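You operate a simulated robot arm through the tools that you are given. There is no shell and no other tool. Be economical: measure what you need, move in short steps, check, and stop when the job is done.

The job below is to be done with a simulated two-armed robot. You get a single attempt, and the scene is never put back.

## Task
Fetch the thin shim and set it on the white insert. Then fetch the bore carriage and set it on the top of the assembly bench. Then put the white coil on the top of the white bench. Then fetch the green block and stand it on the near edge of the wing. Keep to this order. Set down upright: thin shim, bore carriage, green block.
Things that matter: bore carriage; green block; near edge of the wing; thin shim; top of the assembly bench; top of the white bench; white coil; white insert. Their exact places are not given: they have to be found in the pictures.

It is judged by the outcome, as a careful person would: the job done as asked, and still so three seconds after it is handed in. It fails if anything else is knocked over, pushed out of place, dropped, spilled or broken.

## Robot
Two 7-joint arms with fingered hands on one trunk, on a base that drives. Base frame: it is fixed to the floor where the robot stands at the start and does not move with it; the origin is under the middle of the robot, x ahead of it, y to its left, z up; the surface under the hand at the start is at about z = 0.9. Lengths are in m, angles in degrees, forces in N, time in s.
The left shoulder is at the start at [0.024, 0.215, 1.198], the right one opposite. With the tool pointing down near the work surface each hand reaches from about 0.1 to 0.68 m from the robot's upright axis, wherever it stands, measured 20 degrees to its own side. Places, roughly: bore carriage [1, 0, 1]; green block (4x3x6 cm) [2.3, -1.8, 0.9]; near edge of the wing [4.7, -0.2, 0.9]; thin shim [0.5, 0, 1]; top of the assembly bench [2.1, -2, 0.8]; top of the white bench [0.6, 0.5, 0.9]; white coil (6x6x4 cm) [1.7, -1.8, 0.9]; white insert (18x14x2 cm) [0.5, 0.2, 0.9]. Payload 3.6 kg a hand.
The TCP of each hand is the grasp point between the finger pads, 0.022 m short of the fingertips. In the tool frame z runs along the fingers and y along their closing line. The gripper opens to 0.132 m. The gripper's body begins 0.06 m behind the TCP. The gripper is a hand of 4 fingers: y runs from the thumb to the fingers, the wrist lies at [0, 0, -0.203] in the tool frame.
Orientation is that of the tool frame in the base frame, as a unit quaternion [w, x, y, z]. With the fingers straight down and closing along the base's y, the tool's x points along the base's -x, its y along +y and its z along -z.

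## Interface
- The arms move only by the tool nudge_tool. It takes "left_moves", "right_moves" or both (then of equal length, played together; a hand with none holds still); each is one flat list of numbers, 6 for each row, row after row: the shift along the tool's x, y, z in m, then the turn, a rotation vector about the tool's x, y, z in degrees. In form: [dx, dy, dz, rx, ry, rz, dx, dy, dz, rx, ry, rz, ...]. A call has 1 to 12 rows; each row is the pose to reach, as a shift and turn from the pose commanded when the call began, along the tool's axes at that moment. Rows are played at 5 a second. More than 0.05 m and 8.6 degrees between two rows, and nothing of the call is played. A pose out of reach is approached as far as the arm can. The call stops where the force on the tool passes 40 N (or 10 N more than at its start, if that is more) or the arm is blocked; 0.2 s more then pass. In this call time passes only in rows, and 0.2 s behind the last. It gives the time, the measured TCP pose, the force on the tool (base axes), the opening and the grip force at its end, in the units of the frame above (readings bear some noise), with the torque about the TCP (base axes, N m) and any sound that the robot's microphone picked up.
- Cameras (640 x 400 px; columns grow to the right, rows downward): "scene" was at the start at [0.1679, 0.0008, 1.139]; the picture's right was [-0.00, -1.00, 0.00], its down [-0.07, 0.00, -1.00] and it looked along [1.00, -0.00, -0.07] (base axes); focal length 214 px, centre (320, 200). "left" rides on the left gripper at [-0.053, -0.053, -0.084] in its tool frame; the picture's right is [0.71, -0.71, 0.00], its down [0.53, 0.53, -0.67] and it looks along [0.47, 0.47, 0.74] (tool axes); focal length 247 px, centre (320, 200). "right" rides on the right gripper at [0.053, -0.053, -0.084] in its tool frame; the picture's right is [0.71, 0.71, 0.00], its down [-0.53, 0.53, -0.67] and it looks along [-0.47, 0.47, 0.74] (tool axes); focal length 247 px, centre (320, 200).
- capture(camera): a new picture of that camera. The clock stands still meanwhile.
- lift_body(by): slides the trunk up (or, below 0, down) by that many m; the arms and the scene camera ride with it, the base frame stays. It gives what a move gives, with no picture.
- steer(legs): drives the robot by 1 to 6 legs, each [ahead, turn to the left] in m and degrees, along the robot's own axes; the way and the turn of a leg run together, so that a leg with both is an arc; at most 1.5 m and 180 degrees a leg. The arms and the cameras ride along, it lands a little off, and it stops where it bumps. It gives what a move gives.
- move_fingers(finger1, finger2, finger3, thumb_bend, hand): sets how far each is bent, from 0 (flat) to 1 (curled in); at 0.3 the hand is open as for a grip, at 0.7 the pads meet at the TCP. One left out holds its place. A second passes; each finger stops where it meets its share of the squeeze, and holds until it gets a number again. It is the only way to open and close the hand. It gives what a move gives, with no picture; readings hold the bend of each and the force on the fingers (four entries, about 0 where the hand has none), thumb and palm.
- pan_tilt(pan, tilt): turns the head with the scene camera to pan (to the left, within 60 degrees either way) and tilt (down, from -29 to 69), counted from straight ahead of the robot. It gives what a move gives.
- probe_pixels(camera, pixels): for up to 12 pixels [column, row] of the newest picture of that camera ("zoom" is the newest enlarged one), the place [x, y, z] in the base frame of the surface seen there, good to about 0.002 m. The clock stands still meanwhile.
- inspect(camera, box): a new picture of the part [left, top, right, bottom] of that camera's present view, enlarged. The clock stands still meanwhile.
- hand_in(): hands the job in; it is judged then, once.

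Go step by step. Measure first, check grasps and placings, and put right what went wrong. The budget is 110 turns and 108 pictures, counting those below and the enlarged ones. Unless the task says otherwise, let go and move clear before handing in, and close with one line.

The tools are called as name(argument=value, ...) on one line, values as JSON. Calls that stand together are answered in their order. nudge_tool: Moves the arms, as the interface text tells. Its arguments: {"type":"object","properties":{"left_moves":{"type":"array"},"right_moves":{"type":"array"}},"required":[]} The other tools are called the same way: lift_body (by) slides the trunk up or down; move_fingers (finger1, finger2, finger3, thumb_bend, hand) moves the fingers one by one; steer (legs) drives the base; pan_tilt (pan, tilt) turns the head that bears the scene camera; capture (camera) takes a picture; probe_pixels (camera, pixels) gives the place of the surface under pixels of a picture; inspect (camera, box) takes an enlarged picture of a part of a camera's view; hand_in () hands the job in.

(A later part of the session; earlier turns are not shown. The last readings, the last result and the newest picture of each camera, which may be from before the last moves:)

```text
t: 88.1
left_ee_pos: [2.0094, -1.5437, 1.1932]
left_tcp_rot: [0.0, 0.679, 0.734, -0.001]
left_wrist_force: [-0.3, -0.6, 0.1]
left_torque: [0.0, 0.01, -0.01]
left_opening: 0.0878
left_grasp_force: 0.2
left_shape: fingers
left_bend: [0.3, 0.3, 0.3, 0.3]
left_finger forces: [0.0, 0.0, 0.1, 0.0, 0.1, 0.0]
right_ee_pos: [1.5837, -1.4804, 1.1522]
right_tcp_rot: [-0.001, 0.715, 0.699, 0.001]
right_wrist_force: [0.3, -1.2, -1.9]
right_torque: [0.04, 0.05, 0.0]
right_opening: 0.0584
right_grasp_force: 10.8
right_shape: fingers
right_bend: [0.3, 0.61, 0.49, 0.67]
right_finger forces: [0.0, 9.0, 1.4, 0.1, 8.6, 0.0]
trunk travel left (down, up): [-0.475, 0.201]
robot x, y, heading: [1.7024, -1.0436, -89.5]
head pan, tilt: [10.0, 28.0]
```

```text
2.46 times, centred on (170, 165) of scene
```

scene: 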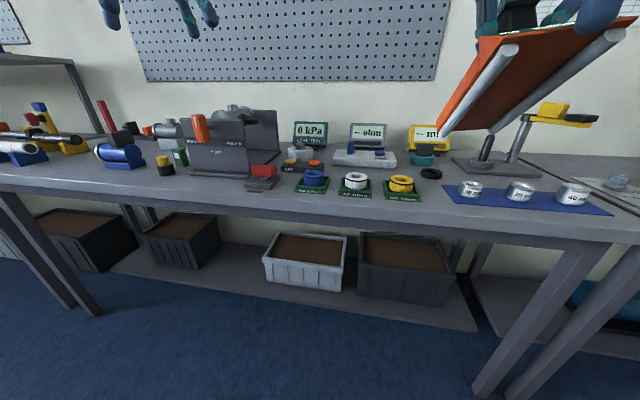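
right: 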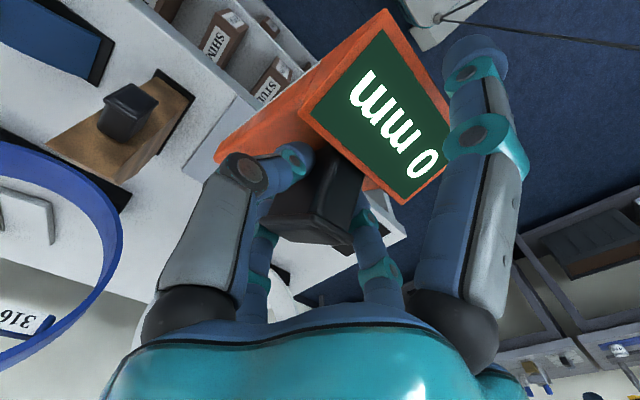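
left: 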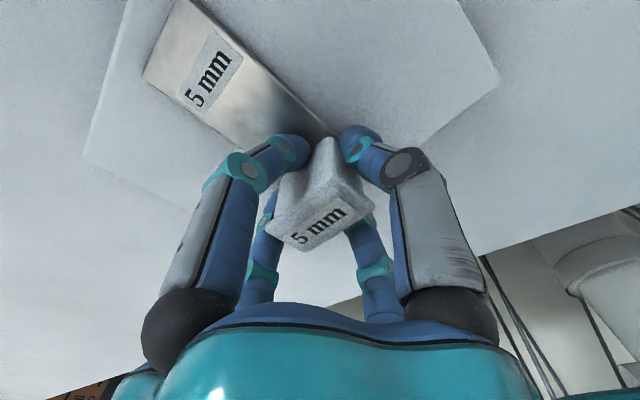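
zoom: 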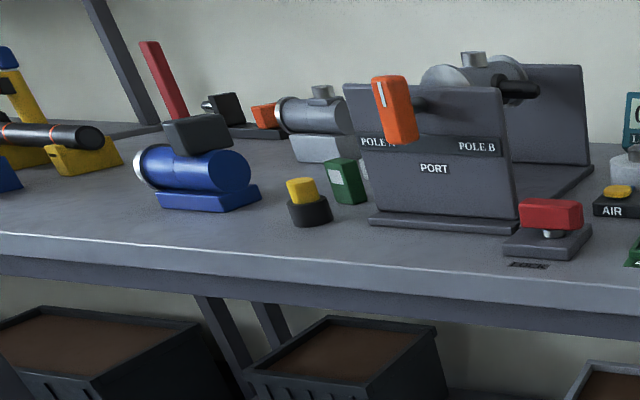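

Free bench top (z 0.849) shows around (2.68,−1.71)–(2.78,−1.82), left of the blue cylinder. I'll drive along the corridor to x≈2.8 and face the bench there.

steer(legs=[[0, 90], [1.1, 0], [0, -90]])

pan_tilt(pan=-10, tilt=35)

capture(camera="scene")

```text
t: 90.9
left_ee_pos: [2.2903, -1.0851, 1.1929]
left_tcp_rot: [0.001, 0.266, 0.964, -0.003]
left_wrist_force: [0.3, -0.1, 0.3]
left_torque: [0.0, -0.05, -0.02]
left_opening: 0.0876
left_grasp_force: 0.0
left_shape: fingers
left_bend: [0.3, 0.3, 0.3, 0.3]
left_finger forces: [0.0, 0.0, 0.0, 0.0, 0.0, 0.1]
right_ee_pos: [1.9938, -1.396, 1.1536]
right_tcp_rot: [-0.001, 0.314, 0.949, -0.001]
right_wrist_force: [0.8, 0.1, -2.4]
right_torque: [0.0, 0.07, -0.01]
right_opening: 0.0585
right_grasp_force: 9.7
right_shape: fingers
right_bend: [0.3, 0.61, 0.49, 0.67]
right_finger forces: [0.1, 9.3, 1.3, 0.0, 9.0, 0.0]
trunk travel left (down, up): [-0.475, 0.201]
robot x, y, heading: [1.6756, -1.0842, -32.3]
head pan, tilt: [10.0, 28.0]
stopped in leg 1: the robot was blocked; the commanded pose is now the measured one
```

```text
t: 91.8
left_ee_pos: [2.289, -1.0867, 1.1957]
left_tcp_rot: [0.002, 0.265, 0.964, -0.001]
left_wrist_force: [-0.5, -0.1, -0.6]
left_torque: [0.04, -0.02, -0.01]
left_opening: 0.0877
left_grasp_force: 0.2
left_shape: fingers
left_bend: [0.3, 0.3, 0.3, 0.3]
left_finger forces: [0.0, 0.0, 0.0, 0.0, 0.1, 0.0]
right_ee_pos: [1.9919, -1.3995, 1.1529]
right_tcp_rot: [-0.001, 0.315, 0.949, 0.0]
right_wrist_force: [0.3, -0.2, -2.3]
right_torque: [0.03, 0.06, 0.02]
right_opening: 0.0586
right_grasp_force: 9.6
right_shape: fingers
right_bend: [0.3, 0.61, 0.49, 0.67]
right_finger forces: [0.0, 9.3, 1.4, 0.0, 9.0, 0.0]
trunk travel left (down, up): [-0.475, 0.201]
robot x, y, heading: [1.6763, -1.0782, -32.2]
head pan, tilt: [-10.0, 35.0]
```

```text
55 pictures are left
```

scene: 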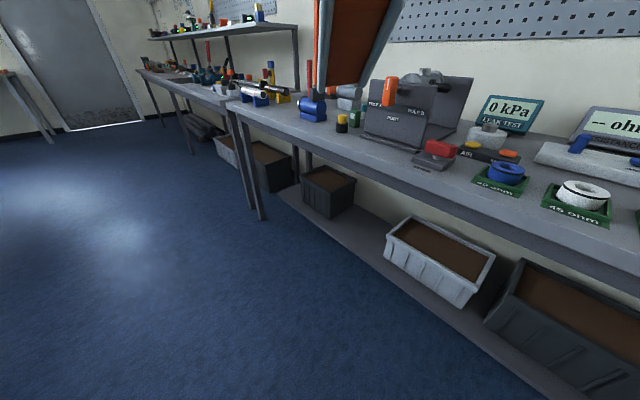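

It was the right elbow (about 0.64 m out) meeting the bench front. I'll back off to y≈−0.88 where it clears, then go along and turn there.

steer(legs=[[-0.38, 0], [0, 34], [1.45, 0], [0, -91]])

pan_tilt(pan=-5, tilt=30)

capture(camera="scene")

```text
t: 105.5
left_ee_pos: [3.3244, -1.1645, 1.1955]
left_tcp_rot: [0.002, 0.525, 0.851, 0.0]
left_wrist_force: [-0.5, -0.7, -0.3]
left_torque: [0.03, 0.0, 0.03]
left_opening: 0.0881
left_grasp_force: 0.1
left_shape: fingers
left_bend: [0.3, 0.3, 0.3, 0.3]
left_finger forces: [0.0, 0.0, 0.1, 0.1, 0.1, 0.0]
right_ee_pos: [2.9068, -1.2674, 1.1513]
right_tcp_rot: [-0.001, 0.568, 0.823, 0.001]
right_wrist_force: [-1.2, 0.2, -1.6]
right_torque: [0.04, -0.02, -0.01]
right_opening: 0.0582
right_grasp_force: 9.0
right_shape: fingers
right_bend: [0.3, 0.61, 0.48, 0.67]
right_finger forces: [0.0, 8.8, 1.5, 0.0, 8.6, 0.0]
trunk travel left (down, up): [-0.475, 0.201]
robot x, y, heading: [2.8642, -0.8043, -67.3]
head pan, tilt: [-10.0, 35.0]
stopped in leg 4: the robot was blocked; the commanded pose is now the measured one
```

```text
t: 106.1
left_ee_pos: [3.3281, -1.1621, 1.1957]
left_tcp_rot: [0.002, 0.525, 0.851, -0.001]
left_wrist_force: [0.6, -0.4, -1.4]
left_torque: [0.0, 0.01, -0.01]
left_opening: 0.088
left_grasp_force: 0.1
left_shape: fingers
left_bend: [0.3, 0.3, 0.3, 0.3]
left_finger forces: [0.0, 0.0, 0.0, 0.0, 0.0, 0.0]
right_ee_pos: [2.9101, -1.2644, 1.1539]
right_tcp_rot: [0.0, 0.567, 0.824, 0.001]
right_wrist_force: [0.4, 0.6, -2.7]
right_torque: [0.02, 0.06, 0.0]
right_opening: 0.0586
right_grasp_force: 9.5
right_shape: fingers
right_bend: [0.3, 0.61, 0.48, 0.67]
right_finger forces: [0.0, 8.9, 1.5, 0.0, 8.7, 0.1]
trunk travel left (down, up): [-0.475, 0.201]
robot x, y, heading: [2.8595, -0.8024, -67.5]
head pan, tilt: [-5.0, 30.0]
```

```text
54 pictures are left
```

scene: 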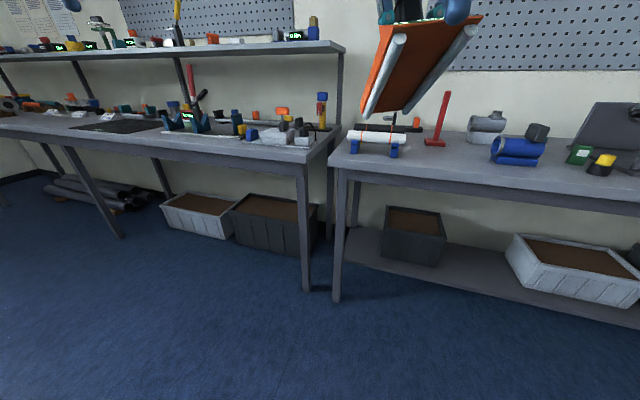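

Blocked at heading −67°, and the cause isn't in this view. I'll look to both sides.

pan_tilt(pan=60, tilt=35)

capture(camera="scene")

pan_tilt(pan=-60, tilt=35)

capture(camera="scene")

```text
t: 107.5
left_ee_pos: [3.3269, -1.1615, 1.1962]
left_tcp_rot: [0.002, 0.524, 0.851, -0.001]
left_wrist_force: [0.2, 0.7, 0.6]
left_torque: [0.02, 0.02, -0.01]
left_opening: 0.0877
left_grasp_force: 0.1
left_shape: fingers
left_bend: [0.3, 0.3, 0.3, 0.3]
left_finger forces: [0.0, 0.1, 0.0, 0.1, 0.1, 0.0]
right_ee_pos: [2.9096, -1.2648, 1.1541]
right_tcp_rot: [-0.002, 0.567, 0.823, 0.001]
right_wrist_force: [0.2, -0.1, -2.5]
right_torque: [0.03, -0.01, -0.01]
right_opening: 0.0584
right_grasp_force: 9.2
right_shape: fingers
right_bend: [0.3, 0.61, 0.48, 0.67]
right_finger forces: [0.0, 8.7, 1.6, 0.1, 8.7, 0.1]
trunk travel left (down, up): [-0.475, 0.201]
robot x, y, heading: [2.8614, -0.8012, -67.5]
head pan, tilt: [60.0, 35.0]
```

```text
53 pictures are left
```

scene: 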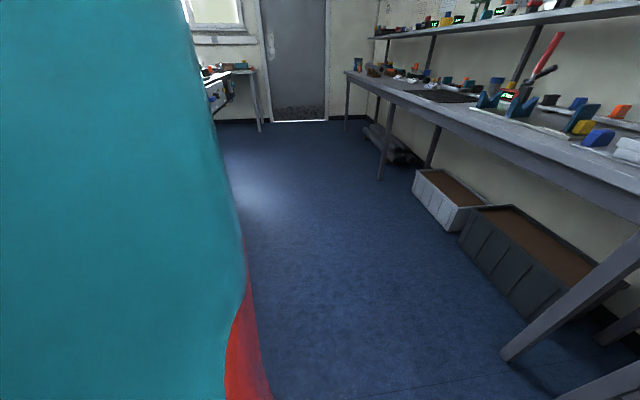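

```text
t: 109.5
left_ee_pos: [3.3274, -1.1618, 1.1957]
left_tcp_rot: [0.002, 0.525, 0.851, -0.001]
left_wrist_force: [0.4, -0.7, -1.1]
left_torque: [-0.01, 0.03, -0.01]
left_opening: 0.0879
left_grasp_force: 0.1
left_shape: fingers
left_bend: [0.3, 0.3, 0.3, 0.3]
left_finger forces: [0.1, 0.0, 0.0, 0.1, 0.1, 0.0]
right_ee_pos: [2.911, -1.2647, 1.1538]
right_tcp_rot: [0.0, 0.567, 0.824, 0.0]
right_wrist_force: [-0.8, -0.3, -1.9]
right_torque: [0.06, 0.01, 0.0]
right_opening: 0.0585
right_grasp_force: 9.6
right_shape: fingers
right_bend: [0.3, 0.61, 0.48, 0.67]
right_finger forces: [0.0, 8.8, 1.6, 0.0, 8.7, 0.0]
trunk travel left (down, up): [-0.475, 0.201]
robot x, y, heading: [2.8607, -0.8039, -67.5]
head pan, tilt: [-60.0, 35.0]
```

```text
52 pictures are left
```

scene: 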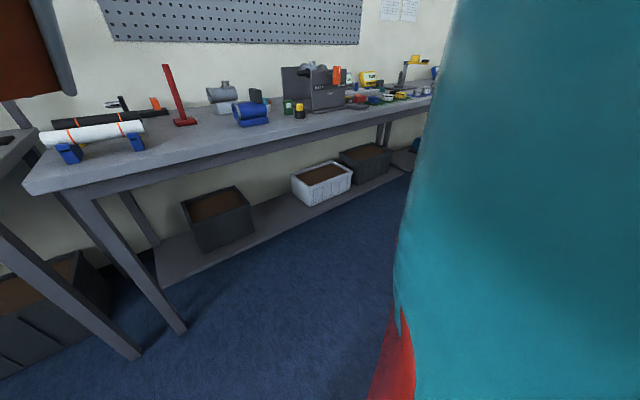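

The optical table must extend to y≈−0.35 here, so the rear of the base touched it. I'll move ahead 0.15 m, finish the turn, and look at the free patch.

steer(legs=[[0.17, 0], [0, -22.5]])

pan_tilt(pan=-10, tilt=30)

capture(camera="scene")

```text
t: 112.2
left_ee_pos: [3.2191, -1.4722, 1.1954]
left_tcp_rot: [0.001, 0.682, 0.731, -0.001]
left_wrist_force: [0.5, -0.7, 0.5]
left_torque: [0.0, 0.01, 0.0]
left_opening: 0.0878
left_grasp_force: 0.0
left_shape: fingers
left_bend: [0.3, 0.3, 0.3, 0.3]
left_finger forces: [0.0, 0.1, 0.0, 0.1, 0.1, 0.0]
right_ee_pos: [2.7933, -1.4064, 1.1546]
right_tcp_rot: [-0.001, 0.718, 0.696, 0.001]
right_wrist_force: [0.0, -0.4, -1.5]
right_torque: [0.03, 0.0, -0.03]
right_opening: 0.0586
right_grasp_force: 9.0
right_shape: fingers
right_bend: [0.3, 0.61, 0.48, 0.67]
right_finger forces: [0.0, 8.8, 1.6, 0.0, 8.6, 0.0]
trunk travel left (down, up): [-0.475, 0.201]
robot x, y, heading: [2.9445, -0.9628, -89.8]
head pan, tilt: [-60.0, 35.0]
```

```text
t: 113.3
left_ee_pos: [3.2191, -1.4715, 1.1972]
left_tcp_rot: [0.001, 0.682, 0.731, -0.001]
left_wrist_force: [0.0, 0.1, -0.3]
left_torque: [0.0, 0.03, -0.03]
left_opening: 0.0878
left_grasp_force: 0.0
left_shape: fingers
left_bend: [0.3, 0.3, 0.3, 0.3]
left_finger forces: [0.1, 0.0, 0.0, 0.1, 0.0, 0.0]
right_ee_pos: [2.7935, -1.4047, 1.1548]
right_tcp_rot: [0.0, 0.718, 0.696, 0.0]
right_wrist_force: [0.4, 0.3, -1.9]
right_torque: [0.06, 0.02, -0.03]
right_opening: 0.0584
right_grasp_force: 9.9
right_shape: fingers
right_bend: [0.3, 0.61, 0.48, 0.67]
right_finger forces: [0.0, 8.7, 1.8, 0.1, 8.7, 0.0]
trunk travel left (down, up): [-0.475, 0.201]
robot x, y, heading: [2.9489, -0.9612, -90.1]
head pan, tilt: [-10.0, 30.0]
```

```text
51 pictures are left
```

scene: 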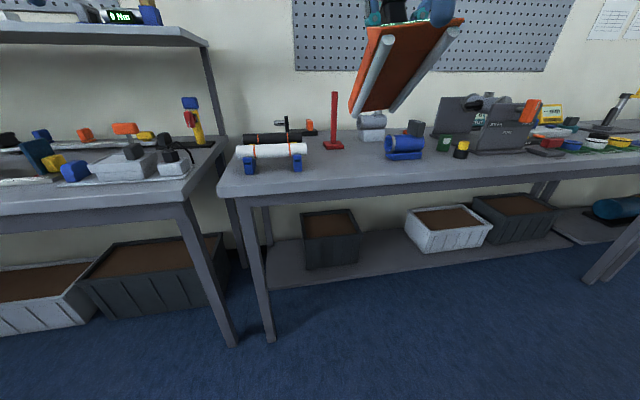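

The patch between the white tube on blue stands (300,155) and the blue cylinder (390,150) is free. I'll measure it.

probe_pixels(camera="scene", pixels=[[345, 165], [345, 182], [320, 165], [375, 165], [388, 158], [300, 170], [335, 147], [345, 153], [370, 175], [360, 140], [424, 155], [425, 175]])

inspect(camera="scene", box=[230, 80, 430, 205])

```text
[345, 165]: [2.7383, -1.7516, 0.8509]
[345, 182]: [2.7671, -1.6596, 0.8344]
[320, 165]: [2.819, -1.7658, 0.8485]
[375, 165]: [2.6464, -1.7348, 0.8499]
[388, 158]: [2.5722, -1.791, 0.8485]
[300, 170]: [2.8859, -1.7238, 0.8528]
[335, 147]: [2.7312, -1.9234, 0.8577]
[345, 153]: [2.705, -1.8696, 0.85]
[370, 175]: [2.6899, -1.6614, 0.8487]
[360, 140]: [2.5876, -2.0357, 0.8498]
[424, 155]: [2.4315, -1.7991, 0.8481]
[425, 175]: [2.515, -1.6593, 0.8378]
```

```text
3.20 times, centred on (330, 142) of scene
```

zoom: 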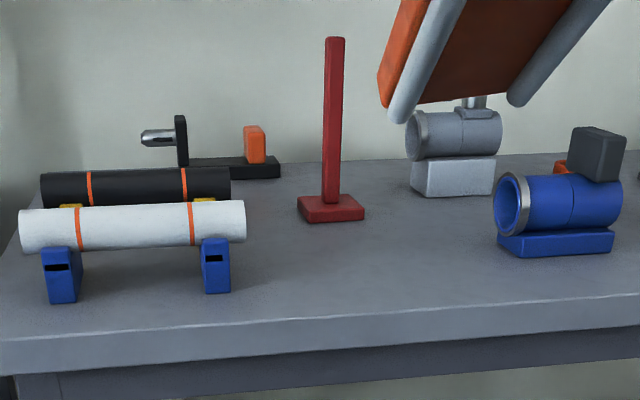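

Free area: x 2.60–2.85, y −1.66 to −1.88. I'll drive 0.26 m closer and check.

steer(legs=[[0.26, 0]])

pan_tilt(pan=-20, tilt=40)

capture(camera="right")

```text
t: 115.2
left_ee_pos: [3.2208, -1.7319, 1.1962]
left_tcp_rot: [0.001, 0.681, 0.732, -0.001]
left_wrist_force: [0.0, -0.2, 0.4]
left_torque: [0.03, 0.0, 0.0]
left_opening: 0.088
left_grasp_force: 0.1
left_shape: fingers
left_bend: [0.3, 0.3, 0.3, 0.3]
left_finger forces: [0.1, 0.1, 0.0, 0.0, 0.0, 0.0]
right_ee_pos: [2.7948, -1.6669, 1.1548]
right_tcp_rot: [-0.001, 0.718, 0.696, 0.001]
right_wrist_force: [0.2, -1.3, -2.3]
right_torque: [0.05, -0.01, -0.01]
right_opening: 0.0585
right_grasp_force: 9.3
right_shape: fingers
right_bend: [0.3, 0.61, 0.48, 0.67]
right_finger forces: [0.0, 8.7, 1.7, 0.0, 8.7, 0.1]
trunk travel left (down, up): [-0.475, 0.201]
robot x, y, heading: [2.9454, -1.2226, -90.0]
head pan, tilt: [-10.0, 30.0]
```

```text
t: 115.9
left_ee_pos: [3.2205, -1.7314, 1.1985]
left_tcp_rot: [0.002, 0.681, 0.732, -0.002]
left_wrist_force: [0.8, 0.3, 0.0]
left_torque: [-0.02, -0.01, 0.0]
left_opening: 0.0876
left_grasp_force: 0.0
left_shape: fingers
left_bend: [0.3, 0.3, 0.3, 0.3]
left_finger forces: [0.0, 0.0, 0.1, 0.0, 0.0, 0.0]
right_ee_pos: [2.7957, -1.6667, 1.1556]
right_tcp_rot: [-0.001, 0.717, 0.697, -0.001]
right_wrist_force: [0.2, 0.4, -1.4]
right_torque: [0.01, -0.01, 0.03]
right_opening: 0.0584
right_grasp_force: 9.9
right_shape: fingers
right_bend: [0.3, 0.61, 0.48, 0.67]
right_finger forces: [0.0, 8.8, 1.7, 0.0, 8.7, 0.1]
trunk travel left (down, up): [-0.475, 0.201]
robot x, y, heading: [2.9428, -1.2211, -89.4]
head pan, tilt: [-20.0, 40.0]
```

```text
49 pictures are left
```

right: 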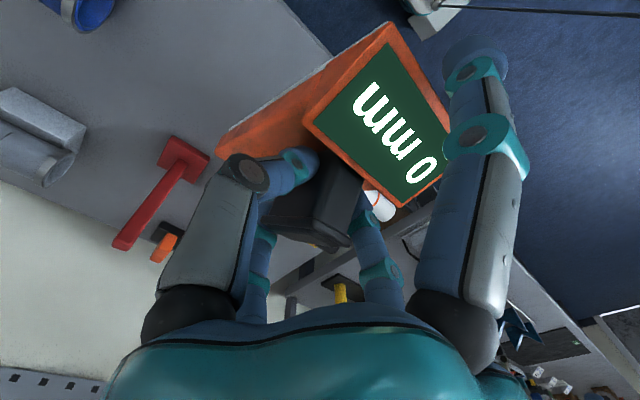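

I'll shift over the free patch and lower to about z 0.955, just above the expected first contact.

nudge_tool(right_moves=[-0.025, -0.028, 0.0, 0, 0, 0, -0.05, -0.056, 0.0, 0, 0, 0, -0.073, -0.083, 0.0, 0, 0, 0, -0.073, -0.083, 0.04, 0, 0, 0, -0.073, -0.083, 0.08, 0, 0, 0, -0.073, -0.083, 0.12, 0, 0, 0, -0.073, -0.083, 0.16, 0, 0, 0, -0.073, -0.083, 0.19, 0, 0, 0])

capture(camera="scene")

```text
t: 117.7
left_ee_pos: [3.2196, -1.731, 1.1969]
left_tcp_rot: [0.003, 0.681, 0.732, 0.0]
left_wrist_force: [-0.5, -0.5, -0.1]
left_torque: [-0.02, -0.01, 0.02]
left_opening: 0.088
left_grasp_force: 0.1
left_shape: fingers
left_bend: [0.3, 0.3, 0.3, 0.3]
left_finger forces: [0.0, 0.0, 0.0, 0.0, 0.1, 0.0]
right_ee_pos: [2.7102, -1.7363, 0.9635]
right_tcp_rot: [-0.001, 0.718, 0.697, 0.0]
right_wrist_force: [-0.1, -0.1, -1.0]
right_torque: [-0.01, 0.0, -0.04]
right_opening: 0.0585
right_grasp_force: 9.9
right_shape: fingers
right_bend: [0.3, 0.61, 0.49, 0.67]
right_finger forces: [0.0, 8.8, 1.2, 0.0, 8.6, 0.1]
trunk travel left (down, up): [-0.475, 0.201]
robot x, y, heading: [2.9465, -1.2193, -89.5]
head pan, tilt: [-20.0, 40.0]
```

```text
48 pictures are left
```

scene: 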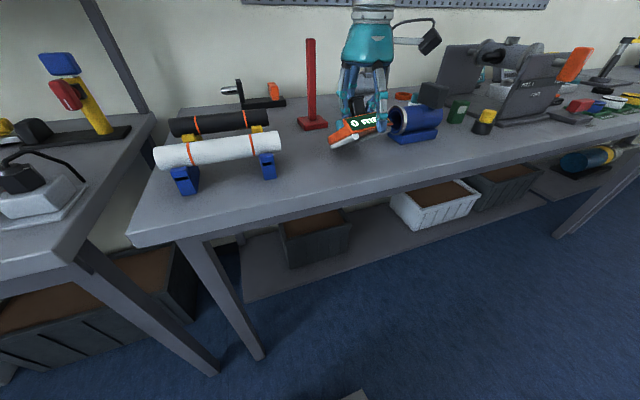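

It's clear of the cylinder. I'll lower in small steps to z≈0.914 so the wheels touch and level the carriage.

nudge_tool(right_moves=[0, 0, 0.01, 0, 0, 0, 0, 0, 0.018, 0, 0, 0, 0, 0, 0.024, 0, 0, 0, 0, 0, 0.03, 0, 0, 0, 0, 0, 0.036, 0, 0, 0, 0, 0, 0.042, 0, 0, 0, 0, 0, 0.048, 0, 0, 0])

inspect(camera="scene", box=[280, 20, 460, 180])

```text
t: 119.3
left_ee_pos: [3.2209, -1.731, 1.1967]
left_tcp_rot: [0.001, 0.681, 0.732, 0.0]
left_wrist_force: [0.4, -0.5, 0.8]
left_torque: [0.0, -0.03, 0.02]
left_opening: 0.0879
left_grasp_force: 0.1
left_shape: fingers
left_bend: [0.3, 0.3, 0.3, 0.3]
left_finger forces: [0.0, 0.1, 0.0, 0.0, 0.0, 0.0]
right_ee_pos: [2.7099, -1.7361, 0.9161]
right_tcp_rot: [-0.001, 0.718, 0.696, 0.0]
right_wrist_force: [-0.3, 0.4, -0.7]
right_torque: [-0.03, -0.02, -0.03]
right_opening: 0.0583
right_grasp_force: 9.0
right_shape: fingers
right_bend: [0.3, 0.61, 0.5, 0.67]
right_finger forces: [0.0, 8.9, 0.1, 0.0, 9.0, 0.1]
trunk travel left (down, up): [-0.475, 0.201]
robot x, y, heading: [2.9496, -1.2199, -89.8]
head pan, tilt: [-20.0, 40.0]
```

```text
2.50 times, centred on (370, 100) of scene
```

zoom: 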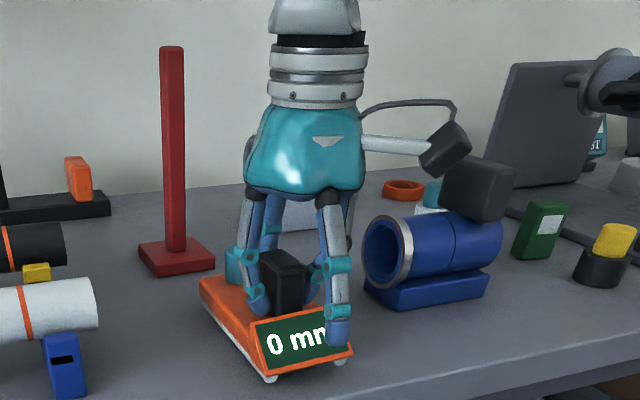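

Almost level now. I'll lower another 4 mm to seat all four wheels.

nudge_tool(right_moves=[0, 0, 0.002, 0, 0, 0, 0, 0, 0.004, 0, 0, 0])

move_fingers(hand="right", finger2=0.5, thumb_bend=0.5)

inspect(camera="scene", box=[280, 20, 460, 180])

```text
t: 119.9
left_ee_pos: [3.22, -1.7305, 1.1967]
left_tcp_rot: [0.002, 0.681, 0.732, -0.002]
left_wrist_force: [-0.5, 0.0, -0.1]
left_torque: [-0.03, -0.02, -0.01]
left_opening: 0.0877
left_grasp_force: 0.1
left_shape: fingers
left_bend: [0.3, 0.3, 0.3, 0.3]
left_finger forces: [0.0, 0.0, 0.0, 0.1, 0.0, 0.1]
right_ee_pos: [2.7094, -1.7363, 0.9138]
right_tcp_rot: [0.001, 0.717, 0.697, 0.001]
right_wrist_force: [-1.2, 0.1, 2.0]
right_torque: [-0.04, -0.08, -0.02]
right_opening: 0.0585
right_grasp_force: 9.6
right_shape: fingers
right_bend: [0.3, 0.61, 0.5, 0.67]
right_finger forces: [0.1, 9.0, 0.1, 0.0, 10.2, 0.0]
trunk travel left (down, up): [-0.475, 0.201]
robot x, y, heading: [2.9476, -1.2192, -89.6]
head pan, tilt: [-20.0, 40.0]
```

```text
t: 120.9
left_ee_pos: [3.2212, -1.7314, 1.1976]
left_tcp_rot: [0.002, 0.681, 0.732, -0.001]
left_wrist_force: [0.2, -0.2, -0.8]
left_torque: [-0.01, 0.01, 0.0]
left_opening: 0.0877
left_grasp_force: 0.1
left_shape: fingers
left_bend: [0.3, 0.3, 0.3, 0.3]
left_finger forces: [0.1, 0.1, 0.0, 0.0, 0.0, 0.0]
right_ee_pos: [2.7103, -1.7354, 0.9127]
right_tcp_rot: [0.001, 0.717, 0.697, 0.0]
right_wrist_force: [-0.2, -0.1, 0.1]
right_torque: [-0.05, 0.0, -0.02]
right_opening: 0.0682
right_grasp_force: 0.1
right_shape: fingers
right_bend: [0.3, 0.5, 0.5, 0.5]
right_finger forces: [0.0, 0.1, 0.1, 0.0, 0.0, 0.0]
trunk travel left (down, up): [-0.475, 0.201]
robot x, y, heading: [2.9482, -1.2221, -89.9]
head pan, tilt: [-20.0, 40.0]
```

```text
2.50 times, centred on (370, 100) of scene
```

zoom: 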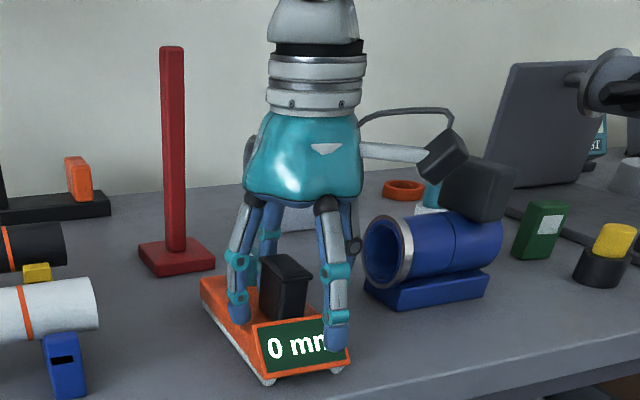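

The carriage is released and level. I'll lift clear and draw the right hand inward to tuck the elbow.

nudge_tool(right_moves=[0, 0, -0.04, 0, 0, 0, 0, 0, -0.08, 0, 0, 0, 0, 0, -0.12, 0, 0, 0, 0, 0, -0.16, 0, 0, 0, 0, 0, -0.2, 0, 0, 0, 0, 0, -0.24, 0, 0, 0, 0, 0, -0.28, 0, 0, 0, 0.03, 0.03, -0.29, 0, 0, 0, 0.06, 0.06, -0.29, 0, 0, 0, 0.09, 0.09, -0.29, 0, 0, 0, 0.1, 0.11, -0.29, 0, 0, 0])

capture(camera="scene")

```text
t: 123.3
left_ee_pos: [3.2196, -1.7307, 1.196]
left_tcp_rot: [0.001, 0.681, 0.732, -0.001]
left_wrist_force: [-1.0, -0.3, 0.1]
left_torque: [-0.02, 0.0, 0.03]
left_opening: 0.0878
left_grasp_force: 0.1
left_shape: fingers
left_bend: [0.3, 0.3, 0.3, 0.3]
left_finger forces: [0.2, 0.0, 0.0, 0.0, 0.0, 0.0]
right_ee_pos: [2.8232, -1.6395, 1.204]
right_tcp_rot: [-0.001, 0.718, 0.696, 0.001]
right_wrist_force: [0.1, 0.1, -0.2]
right_torque: [0.05, 0.0, 0.01]
right_opening: 0.0682
right_grasp_force: 0.0
right_shape: fingers
right_bend: [0.3, 0.5, 0.5, 0.5]
right_finger forces: [0.1, 0.0, 0.1, 0.0, 0.0, 0.1]
trunk travel left (down, up): [-0.475, 0.201]
robot x, y, heading: [2.9497, -1.2222, -89.9]
head pan, tilt: [-20.0, 40.0]
```

```text
45 pictures are left
```

scene: 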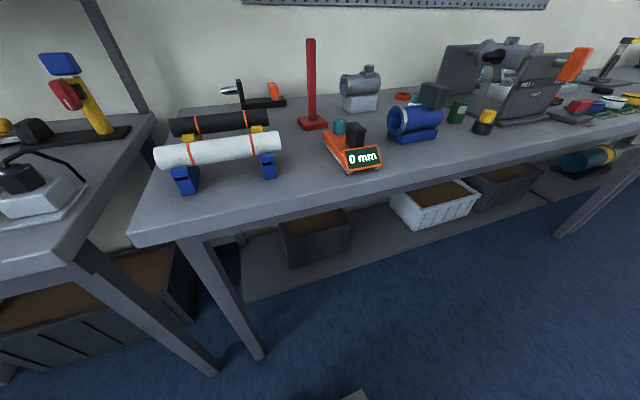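

The carriage stands upright on the assembly bench at (352,150). Next is the white coil at about (1.72,−1.74). I'll back up, go along the corridor, and face it.

steer(legs=[[-0.3, 0], [0, -90], [1.07, 0], [0, 90]])

pan_tilt(pan=-15, tilt=35)

capture(camera="scene")

```text
t: 128.5
left_ee_pos: [2.5138, -1.3086, 1.1964]
left_tcp_rot: [0.002, 0.987, 0.161, -0.001]
left_wrist_force: [-0.3, 0.3, -0.2]
left_torque: [-0.04, -0.05, -0.01]
left_opening: 0.0875
left_grasp_force: 0.1
left_shape: fingers
left_bend: [0.3, 0.3, 0.3, 0.3]
left_finger forces: [0.0, 0.1, 0.0, 0.0, 0.0, 0.0]
right_ee_pos: [2.5029, -0.9016, 1.204]
right_tcp_rot: [0.002, 0.994, 0.112, 0.0]
right_wrist_force: [0.4, 0.5, 0.1]
right_torque: [-0.02, -0.02, -0.02]
right_opening: 0.0682
right_grasp_force: 0.0
right_shape: fingers
right_bend: [0.3, 0.5, 0.5, 0.5]
right_finger forces: [0.1, 0.0, 0.0, 0.1, 0.0, 0.0]
trunk travel left (down, up): [-0.475, 0.201]
robot x, y, heading: [2.9619, -0.9841, -167.7]
head pan, tilt: [-20.0, 40.0]
stopped in leg 2: the robot was blocked; the commanded pose is now the measured one
```

```text
t: 129.1
left_ee_pos: [2.514, -1.3137, 1.1972]
left_tcp_rot: [-0.001, 0.987, 0.161, -0.001]
left_wrist_force: [1.1, -0.2, 0.0]
left_torque: [0.01, 0.02, -0.02]
left_opening: 0.088
left_grasp_force: 0.0
left_shape: fingers
left_bend: [0.3, 0.3, 0.3, 0.3]
left_finger forces: [0.0, 0.0, 0.1, 0.0, 0.1, 0.0]
right_ee_pos: [2.5056, -0.9065, 1.204]
right_tcp_rot: [-0.001, 0.994, 0.112, 0.0]
right_wrist_force: [0.3, 0.5, -0.1]
right_torque: [0.0, 0.01, 0.03]
right_opening: 0.0681
right_grasp_force: 0.1
right_shape: fingers
right_bend: [0.3, 0.5, 0.5, 0.5]
right_finger forces: [0.0, 0.0, 0.0, 0.0, 0.0, 0.0]
trunk travel left (down, up): [-0.475, 0.201]
robot x, y, heading: [2.9552, -0.9802, -167.8]
head pan, tilt: [-15.0, 35.0]
```

```text
44 pictures are left
```

scene: 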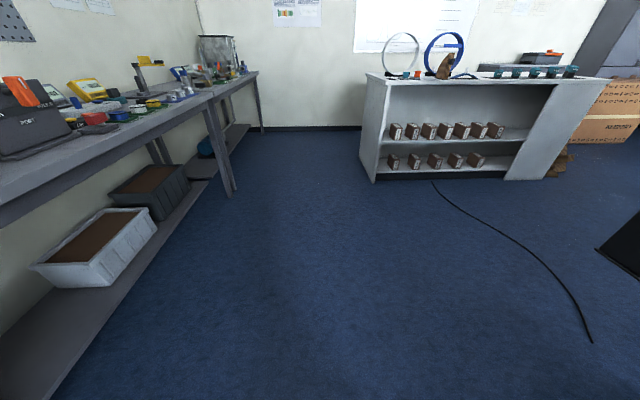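

The left elbow probably met the bench edge. Raising the trunk 0.2 m should lift both elbows above bench height, so I'll do that and continue.

lift_body(by=0.2)

steer(legs=[[-0.1, 0], [0, -14], [1.2, 0], [0, 92]])

capture(camera="scene")

```text
t: 131.3
left_ee_pos: [2.5144, -1.3141, 1.3965]
left_tcp_rot: [0.001, 0.987, 0.162, -0.001]
left_wrist_force: [-1.3, 0.9, -0.2]
left_torque: [0.04, 0.01, -0.03]
left_opening: 0.088
left_grasp_force: 0.0
left_shape: fingers
left_bend: [0.3, 0.3, 0.3, 0.3]
left_finger forces: [0.0, 0.0, 0.1, 0.0, 0.0, 0.1]
right_ee_pos: [2.505, -0.9058, 1.4047]
right_tcp_rot: [0.0, 0.994, 0.113, 0.001]
right_wrist_force: [0.7, -0.4, 0.0]
right_torque: [0.01, 0.01, 0.01]
right_opening: 0.0682
right_grasp_force: 0.1
right_shape: fingers
right_bend: [0.3, 0.5, 0.5, 0.5]
right_finger forces: [0.0, 0.1, 0.0, 0.0, 0.1, 0.0]
trunk travel left (down, up): [-0.675, 0.001]
robot x, y, heading: [2.9607, -0.9787, -167.5]
head pan, tilt: [-15.0, 35.0]
```

```text
t: 141.6
left_ee_pos: [1.8422, -1.4819, 1.3967]
left_tcp_rot: [-0.001, 0.827, 0.562, -0.002]
left_wrist_force: [0.3, -0.2, 0.7]
left_torque: [0.03, 0.05, -0.03]
left_opening: 0.0876
left_grasp_force: 0.1
left_shape: fingers
left_bend: [0.3, 0.3, 0.3, 0.3]
left_finger forces: [0.0, 0.0, 0.0, 0.0, 0.0, 0.0]
right_ee_pos: [1.5219, -1.2284, 1.4066]
right_tcp_rot: [0.0, 0.853, 0.521, -0.002]
right_wrist_force: [0.3, 0.0, 0.5]
right_torque: [0.0, -0.04, 0.0]
right_opening: 0.0681
right_grasp_force: 0.0
right_shape: fingers
right_bend: [0.3, 0.5, 0.5, 0.5]
right_finger forces: [0.1, 0.0, 0.0, 0.0, 0.0, 0.0]
trunk travel left (down, up): [-0.675, 0.001]
robot x, y, heading: [1.8282, -0.8988, -115.2]
head pan, tilt: [-15.0, 35.0]
stopped in leg 4: the robot was blocked; the commanded pose is now the measured one
```

```text
43 pictures are left
```

scene: 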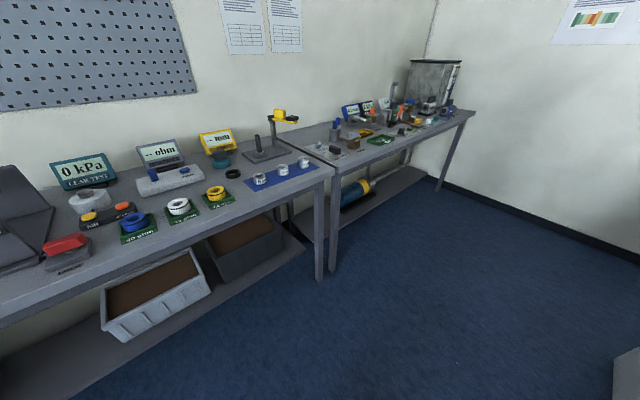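

Looking back, every single turn over about 45–60° has stalled in open space, while smaller ones succeed, so I'll split turns into legs of 40° or less. Now I'll turn the remaining 25° and approach the coil (178,205).

steer(legs=[[0, 25], [0.33, 0]])

lift_body(by=-0.2)

capture(camera="scene")

capture(camera="right")

```text
t: 145.1
left_ee_pos: [2.0845, -1.7492, 1.3987]
left_tcp_rot: [0.0, 0.685, 0.729, -0.002]
left_wrist_force: [0.9, 0.2, -0.4]
left_torque: [0.01, 0.04, 0.0]
left_opening: 0.0875
left_grasp_force: 0.0
left_shape: fingers
left_bend: [0.3, 0.3, 0.3, 0.3]
left_finger forces: [0.0, 0.0, 0.0, 0.0, 0.1, 0.1]
right_ee_pos: [1.6865, -1.6542, 1.4063]
right_tcp_rot: [0.001, 0.72, 0.694, -0.002]
right_wrist_force: [0.2, -0.2, 0.2]
right_torque: [0.03, 0.0, -0.01]
right_opening: 0.0679
right_grasp_force: 0.1
right_shape: fingers
right_bend: [0.3, 0.5, 0.5, 0.5]
right_finger forces: [0.0, 0.0, 0.0, 0.0, 0.0, 0.0]
trunk travel left (down, up): [-0.675, 0.001]
robot x, y, heading: [1.8169, -1.2288, -90.5]
head pan, tilt: [-15.0, 35.0]
```

```text
t: 147.3
left_ee_pos: [2.082, -1.7474, 1.2001]
left_tcp_rot: [0.002, 0.684, 0.73, 0.0]
left_wrist_force: [-1.1, 0.1, 0.4]
left_torque: [0.02, -0.01, -0.01]
left_opening: 0.0881
left_grasp_force: 0.1
left_shape: fingers
left_bend: [0.3, 0.3, 0.3, 0.3]
left_finger forces: [0.0, 0.0, 0.0, 0.0, 0.0, 0.0]
right_ee_pos: [1.6854, -1.6527, 1.2064]
right_tcp_rot: [0.001, 0.719, 0.695, 0.0]
right_wrist_force: [0.2, -0.4, -0.1]
right_torque: [0.0, 0.0, -0.01]
right_opening: 0.0682
right_grasp_force: 0.1
right_shape: fingers
right_bend: [0.3, 0.5, 0.5, 0.5]
right_finger forces: [0.0, 0.0, 0.0, 0.0, 0.0, 0.1]
trunk travel left (down, up): [-0.475, 0.201]
robot x, y, heading: [1.822, -1.2262, -90.7]
head pan, tilt: [-15.0, 35.0]
```

```text
42 pictures are left
```

scene: 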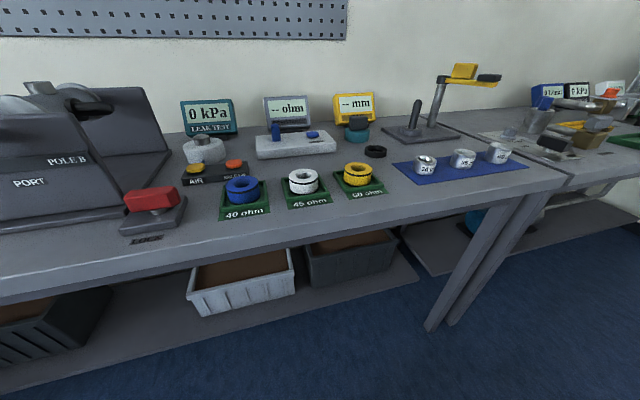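

```text
41 pictures are left
```

right: 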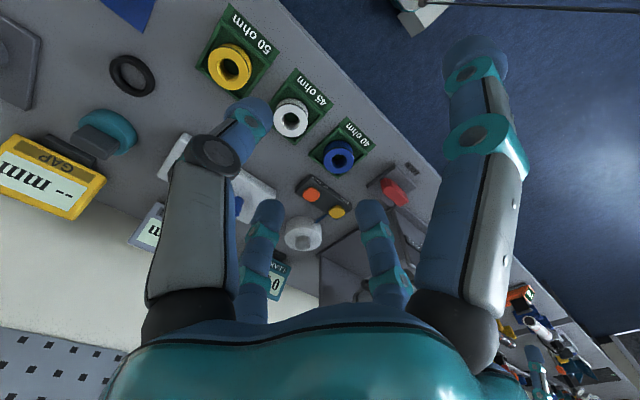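

The white coil sits in its green tray between the blue and yellow ones, at (303,180) scene and (292,117) wrist. I'll measure it and its neighbours.

inspect(camera="scene", box=[200, 130, 400, 230])

probe_pixels(camera="right", pixels=[[278, 102], [303, 104], [306, 128], [280, 133], [292, 99], [274, 118], [310, 118], [292, 137], [265, 120], [322, 108], [247, 85], [327, 165]])

probe_pixels(camera="zoom", pixels=[[330, 135], [283, 158], [375, 152], [330, 175], [330, 205], [430, 130], [225, 168], [440, 190], [430, 155], [200, 145]])

```text
3.20 times, centred on (300, 180) of scene
```

zoom: 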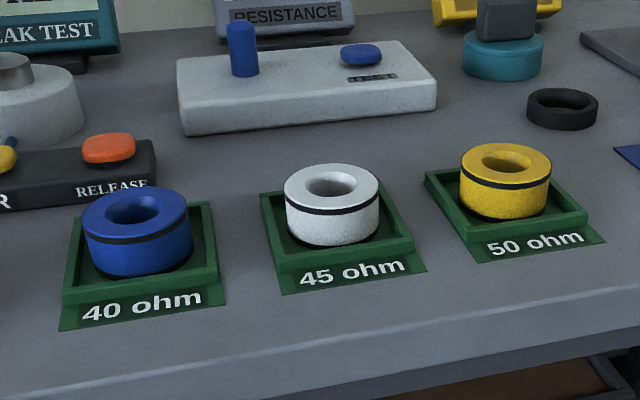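

```text
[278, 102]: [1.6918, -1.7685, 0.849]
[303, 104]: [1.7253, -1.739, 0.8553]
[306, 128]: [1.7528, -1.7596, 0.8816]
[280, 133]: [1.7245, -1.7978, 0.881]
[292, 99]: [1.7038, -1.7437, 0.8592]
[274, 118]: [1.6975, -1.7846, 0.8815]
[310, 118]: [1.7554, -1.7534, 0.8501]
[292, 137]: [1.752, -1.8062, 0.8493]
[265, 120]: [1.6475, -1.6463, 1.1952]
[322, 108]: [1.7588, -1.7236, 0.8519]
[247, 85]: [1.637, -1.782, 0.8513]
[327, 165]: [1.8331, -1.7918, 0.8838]
```

```text
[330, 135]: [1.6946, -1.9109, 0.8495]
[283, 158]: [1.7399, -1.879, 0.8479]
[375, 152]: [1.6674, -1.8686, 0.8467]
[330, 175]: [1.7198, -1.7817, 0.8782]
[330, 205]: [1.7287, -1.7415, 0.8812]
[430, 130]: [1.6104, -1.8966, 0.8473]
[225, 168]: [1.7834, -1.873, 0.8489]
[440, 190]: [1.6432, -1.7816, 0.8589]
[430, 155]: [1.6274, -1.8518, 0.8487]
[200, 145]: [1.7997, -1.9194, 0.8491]
```

Coil centre is about (1.722,−1.769), radius 0.03, top z 0.882, tray rim about 0.859, with neighbours 0.1 m away. I'll set all four fingers to 0.42 and turn the hand 45° so they come down on the diagonals, then go to z≈1.0.

move_fingers(hand="right", finger1=0.4, finger2=0.4, finger3=0.4, thumb_bend=0.4)

nudge_tool(right_moves=[-0.018, 0.006, 0.03, 0, 0, 7, -0.036, 0.013, 0.06, 0, 0, 14, -0.054, 0.019, 0.09, 0, 0, 21, -0.072, 0.026, 0.12, 0, 0, 28, -0.09, 0.032, 0.15, 0, 0, 35, -0.105, 0.038, 0.18, 0, 0, 41, -0.115, 0.0407, 0.206, 0, 0, 45])

capture(camera="right")

```text
t: 148.3
left_ee_pos: [2.0822, -1.7476, 1.1987]
left_tcp_rot: [0.001, 0.684, 0.729, -0.001]
left_wrist_force: [-0.3, 0.6, -0.2]
left_torque: [0.0, 0.0, -0.01]
left_opening: 0.0876
left_grasp_force: 0.0
left_shape: fingers
left_bend: [0.3, 0.3, 0.3, 0.3]
left_finger forces: [0.0, 0.0, 0.0, 0.0, 0.0, 0.0]
right_ee_pos: [1.6852, -1.6537, 1.2071]
right_tcp_rot: [0.0, 0.72, 0.694, -0.001]
right_wrist_force: [0.0, -0.1, 0.5]
right_torque: [0.01, 0.04, 0.0]
right_opening: 0.0647
right_grasp_force: 0.0
right_shape: fingers
right_bend: [0.4, 0.4, 0.4, 0.4]
right_finger forces: [0.1, 0.0, 0.0, 0.1, 0.0, 0.0]
trunk travel left (down, up): [-0.475, 0.201]
robot x, y, heading: [1.8141, -1.2268, -90.4]
head pan, tilt: [-15.0, 35.0]
```

```text
t: 149.9
left_ee_pos: [2.0818, -1.7489, 1.198]
left_tcp_rot: [0.0, 0.685, 0.729, 0.0]
left_wrist_force: [-0.1, 0.1, 0.1]
left_torque: [0.03, 0.0, 0.0]
left_opening: 0.0879
left_grasp_force: 0.0
left_shape: fingers
left_bend: [0.3, 0.3, 0.3, 0.3]
left_finger forces: [0.0, 0.1, 0.0, 0.0, 0.1, 0.0]
right_ee_pos: [1.7216, -1.7717, 1.0008]
right_tcp_rot: [0.002, 0.931, 0.364, 0.0]
right_wrist_force: [0.2, 1.1, -0.2]
right_torque: [0.0, -0.01, -0.05]
right_opening: 0.065
right_grasp_force: 0.0
right_shape: fingers
right_bend: [0.4, 0.4, 0.4, 0.4]
right_finger forces: [0.1, 0.0, 0.1, 0.0, 0.0, 0.0]
trunk travel left (down, up): [-0.475, 0.201]
robot x, y, heading: [1.8194, -1.2251, -90.3]
head pan, tilt: [-15.0, 35.0]
```

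```text
39 pictures are left
```

right: 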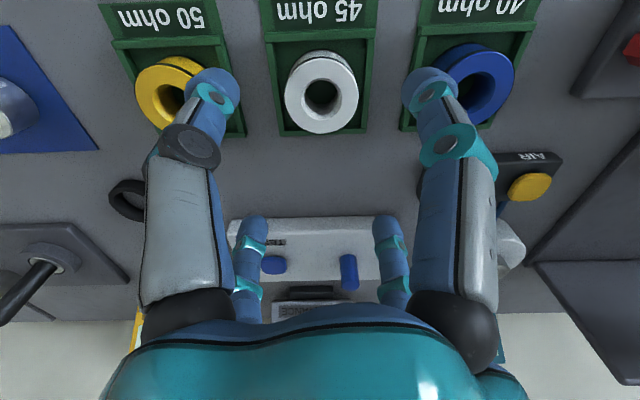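

The coil is centred at column 322. I'll open slightly to 0.32 for clearance and refine the centre.

probe_pixels(camera="right", pixels=[[289, 92], [355, 90], [322, 62], [322, 125], [292, 100], [352, 100]])

move_fingers(hand="right", finger1=0.32, finger2=0.32, finger3=0.32, thumb_bend=0.32)

```text
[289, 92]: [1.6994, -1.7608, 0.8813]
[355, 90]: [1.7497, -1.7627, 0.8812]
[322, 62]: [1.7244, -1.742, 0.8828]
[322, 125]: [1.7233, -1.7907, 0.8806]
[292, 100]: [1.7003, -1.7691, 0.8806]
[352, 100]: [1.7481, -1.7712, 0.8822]
```

```text
t: 150.9
left_ee_pos: [2.0833, -1.7478, 1.1992]
left_tcp_rot: [0.001, 0.685, 0.729, -0.001]
left_wrist_force: [0.3, -0.1, -0.7]
left_torque: [-0.01, 0.0, 0.0]
left_opening: 0.0879
left_grasp_force: 0.0
left_shape: fingers
left_bend: [0.3, 0.3, 0.3, 0.3]
left_finger forces: [0.0, 0.0, 0.1, 0.1, 0.0, 0.1]
right_ee_pos: [1.7219, -1.7696, 1.0]
right_tcp_rot: [0.001, 0.931, 0.366, 0.0]
right_wrist_force: [0.4, -0.5, 0.6]
right_torque: [0.0, 0.01, -0.03]
right_opening: 0.0827
right_grasp_force: 0.0
right_shape: fingers
right_bend: [0.32, 0.32, 0.32, 0.32]
right_finger forces: [0.0, 0.0, 0.0, 0.0, 0.1, 0.0]
trunk travel left (down, up): [-0.475, 0.201]
robot x, y, heading: [1.8171, -1.2271, -90.7]
head pan, tilt: [-15.0, 35.0]
```

Refined centre is (1.7245,−1.766). I'll descend to z≈0.883.

nudge_tool(right_moves=[0.004, 0, 0.035, 0, 0, 0, 0.004, 0, 0.07, 0, 0, 0, 0.004, 0, 0.1, 0, 0, 0, 0.004, 0, 0.117, 0, 0, 0])

move_fingers(hand="right", finger1=0.65, finger2=0.65, finger3=0.65, thumb_bend=0.65)

capture(camera="right")

```text
t: 151.9
left_ee_pos: [2.0824, -1.748, 1.1986]
left_tcp_rot: [0.002, 0.685, 0.729, -0.001]
left_wrist_force: [-0.1, 0.0, 0.4]
left_torque: [-0.01, 0.01, -0.02]
left_opening: 0.0878
left_grasp_force: 0.0
left_shape: fingers
left_bend: [0.3, 0.3, 0.3, 0.3]
left_finger forces: [0.1, 0.0, 0.0, 0.0, 0.0, 0.1]
right_ee_pos: [1.7242, -1.7678, 0.8826]
right_tcp_rot: [0.001, 0.931, 0.366, -0.001]
right_wrist_force: [0.0, -0.2, 0.5]
right_torque: [-0.04, 0.02, 0.01]
right_opening: 0.0831
right_grasp_force: 0.1
right_shape: fingers
right_bend: [0.32, 0.32, 0.32, 0.32]
right_finger forces: [0.1, 0.0, 0.0, 0.1, 0.0, 0.0]
trunk travel left (down, up): [-0.475, 0.201]
robot x, y, heading: [1.8219, -1.2254, -90.4]
head pan, tilt: [-15.0, 35.0]
```

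```text
t: 152.9
left_ee_pos: [2.0803, -1.7463, 1.1988]
left_tcp_rot: [0.001, 0.684, 0.729, -0.002]
left_wrist_force: [0.2, -0.4, -0.2]
left_torque: [-0.03, -0.01, -0.01]
left_opening: 0.0877
left_grasp_force: 0.1
left_shape: fingers
left_bend: [0.3, 0.3, 0.3, 0.3]
left_finger forces: [0.0, 0.1, 0.0, 0.0, 0.1, 0.0]
right_ee_pos: [1.7247, -1.7691, 0.8859]
right_tcp_rot: [0.004, 0.931, 0.366, 0.0]
right_wrist_force: [1.2, -1.4, 22.5]
right_torque: [-0.04, 0.04, 0.04]
right_opening: 0.0276
right_grasp_force: 17.8
right_shape: fingers
right_bend: [0.56, 0.55, 0.54, 0.57]
right_finger forces: [6.7, 8.5, 9.1, 0.1, 11.6, 0.1]
trunk travel left (down, up): [-0.475, 0.201]
robot x, y, heading: [1.8179, -1.225, -90.2]
head pan, tilt: [-15.0, 35.0]
```

```text
38 pictures are left
```

right: 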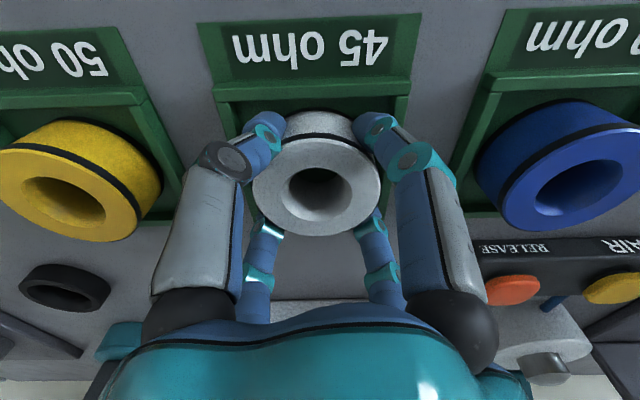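

The coil is gripped by all four fingers (18 N); the fingertips press lightly downward. I'll lift and check that the tray stays.

nudge_tool(right_moves=[0, 0, -0.005, 0, 0, 0, 0, 0, -0.015, 0, 0, 0, 0, 0, -0.03, 0, 0, 0, 0, 0, -0.05, 0, 0, 0])

capture(camera="scene")

```text
t: 153.9
left_ee_pos: [2.0822, -1.7479, 1.1991]
left_tcp_rot: [0.001, 0.684, 0.729, -0.001]
left_wrist_force: [0.6, 0.6, 0.4]
left_torque: [-0.01, -0.01, 0.03]
left_opening: 0.0879
left_grasp_force: 0.0
left_shape: fingers
left_bend: [0.3, 0.3, 0.3, 0.3]
left_finger forces: [0.1, 0.0, 0.1, 0.0, 0.1, 0.0]
right_ee_pos: [1.7255, -1.767, 0.933]
right_tcp_rot: [0.0, 0.931, 0.365, 0.0]
right_wrist_force: [0.4, 0.2, -1.3]
right_torque: [0.01, 0.0, -0.01]
right_opening: 0.0279
right_grasp_force: 15.4
right_shape: fingers
right_bend: [0.56, 0.55, 0.54, 0.57]
right_finger forces: [6.1, 6.9, 7.4, 0.1, 10.8, 0.0]
trunk travel left (down, up): [-0.475, 0.201]
robot x, y, heading: [1.8182, -1.229, -90.6]
head pan, tilt: [-15.0, 35.0]
```

```text
37 pictures are left
```

scene: 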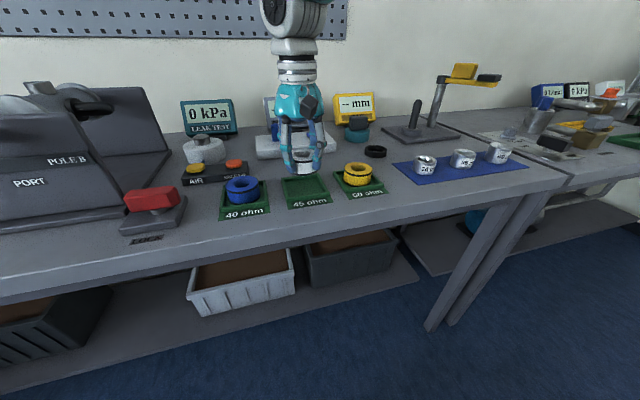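

The coil came out cleanly and the tray stayed. I'll raise and draw in the hand, then drive to the right end of the white bench with short turn legs.

nudge_tool(right_moves=[0, 0, -0.045, 0, 0, 0, 0, 0, -0.09, 0, 0, 0, 0, 0, -0.135, 0, 0, 0, 0, 0, -0.18, 0, 0, 0, 0, 0, -0.225, 0, 0, 0, 0, 0, -0.26, 0, 0, 0, 0.03, -0.03, -0.26, 0, 0, 0, 0.06, -0.06, -0.26, 0, 0, 0])

steer(legs=[[-0.33, 0], [0, -30], [0, -30], [0, -30]])

```text
t: 155.7
left_ee_pos: [2.0822, -1.7467, 1.1983]
left_tcp_rot: [0.001, 0.685, 0.729, -0.001]
left_wrist_force: [-1.0, -0.9, -0.3]
left_torque: [0.02, -0.01, 0.01]
left_opening: 0.0877
left_grasp_force: 0.0
left_shape: fingers
left_bend: [0.3, 0.3, 0.3, 0.3]
left_finger forces: [0.0, 0.1, 0.1, 0.1, 0.1, 0.1]
right_ee_pos: [1.7269, -1.6813, 1.1957]
right_tcp_rot: [0.001, 0.931, 0.366, -0.001]
right_wrist_force: [-0.4, -0.6, -0.6]
right_torque: [-0.05, 0.01, 0.0]
right_opening: 0.0277
right_grasp_force: 15.3
right_shape: fingers
right_bend: [0.56, 0.55, 0.54, 0.57]
right_finger forces: [6.1, 6.8, 7.5, 0.0, 10.3, 0.0]
trunk travel left (down, up): [-0.475, 0.201]
robot x, y, heading: [1.818, -1.2272, -90.4]
head pan, tilt: [-15.0, 35.0]
```

```text
t: 162.1
left_ee_pos: [1.3309, -1.2258, 1.1996]
left_tcp_rot: [0.003, 0.995, 0.095, -0.001]
left_wrist_force: [0.4, 0.5, -0.9]
left_torque: [-0.1, -0.04, 0.0]
left_opening: 0.0879
left_grasp_force: 0.1
left_shape: fingers
left_bend: [0.3, 0.3, 0.3, 0.3]
left_finger forces: [0.0, 0.0, 0.1, 0.0, 0.0, 0.1]
right_ee_pos: [1.3517, -0.8674, 1.1931]
right_tcp_rot: [0.001, 0.941, -0.338, 0.0]
right_wrist_force: [0.1, 1.1, -0.6]
right_torque: [-0.07, 0.0, 0.01]
right_opening: 0.0274
right_grasp_force: 15.5
right_shape: fingers
right_bend: [0.57, 0.55, 0.54, 0.57]
right_finger forces: [6.4, 7.1, 7.4, 0.0, 10.2, 0.1]
trunk travel left (down, up): [-0.475, 0.201]
robot x, y, heading: [1.8269, -0.9684, -175.6]
head pan, tilt: [-15.0, 35.0]
stopped in leg 4: the robot was blocked; the commanded pose is now the measured one
```

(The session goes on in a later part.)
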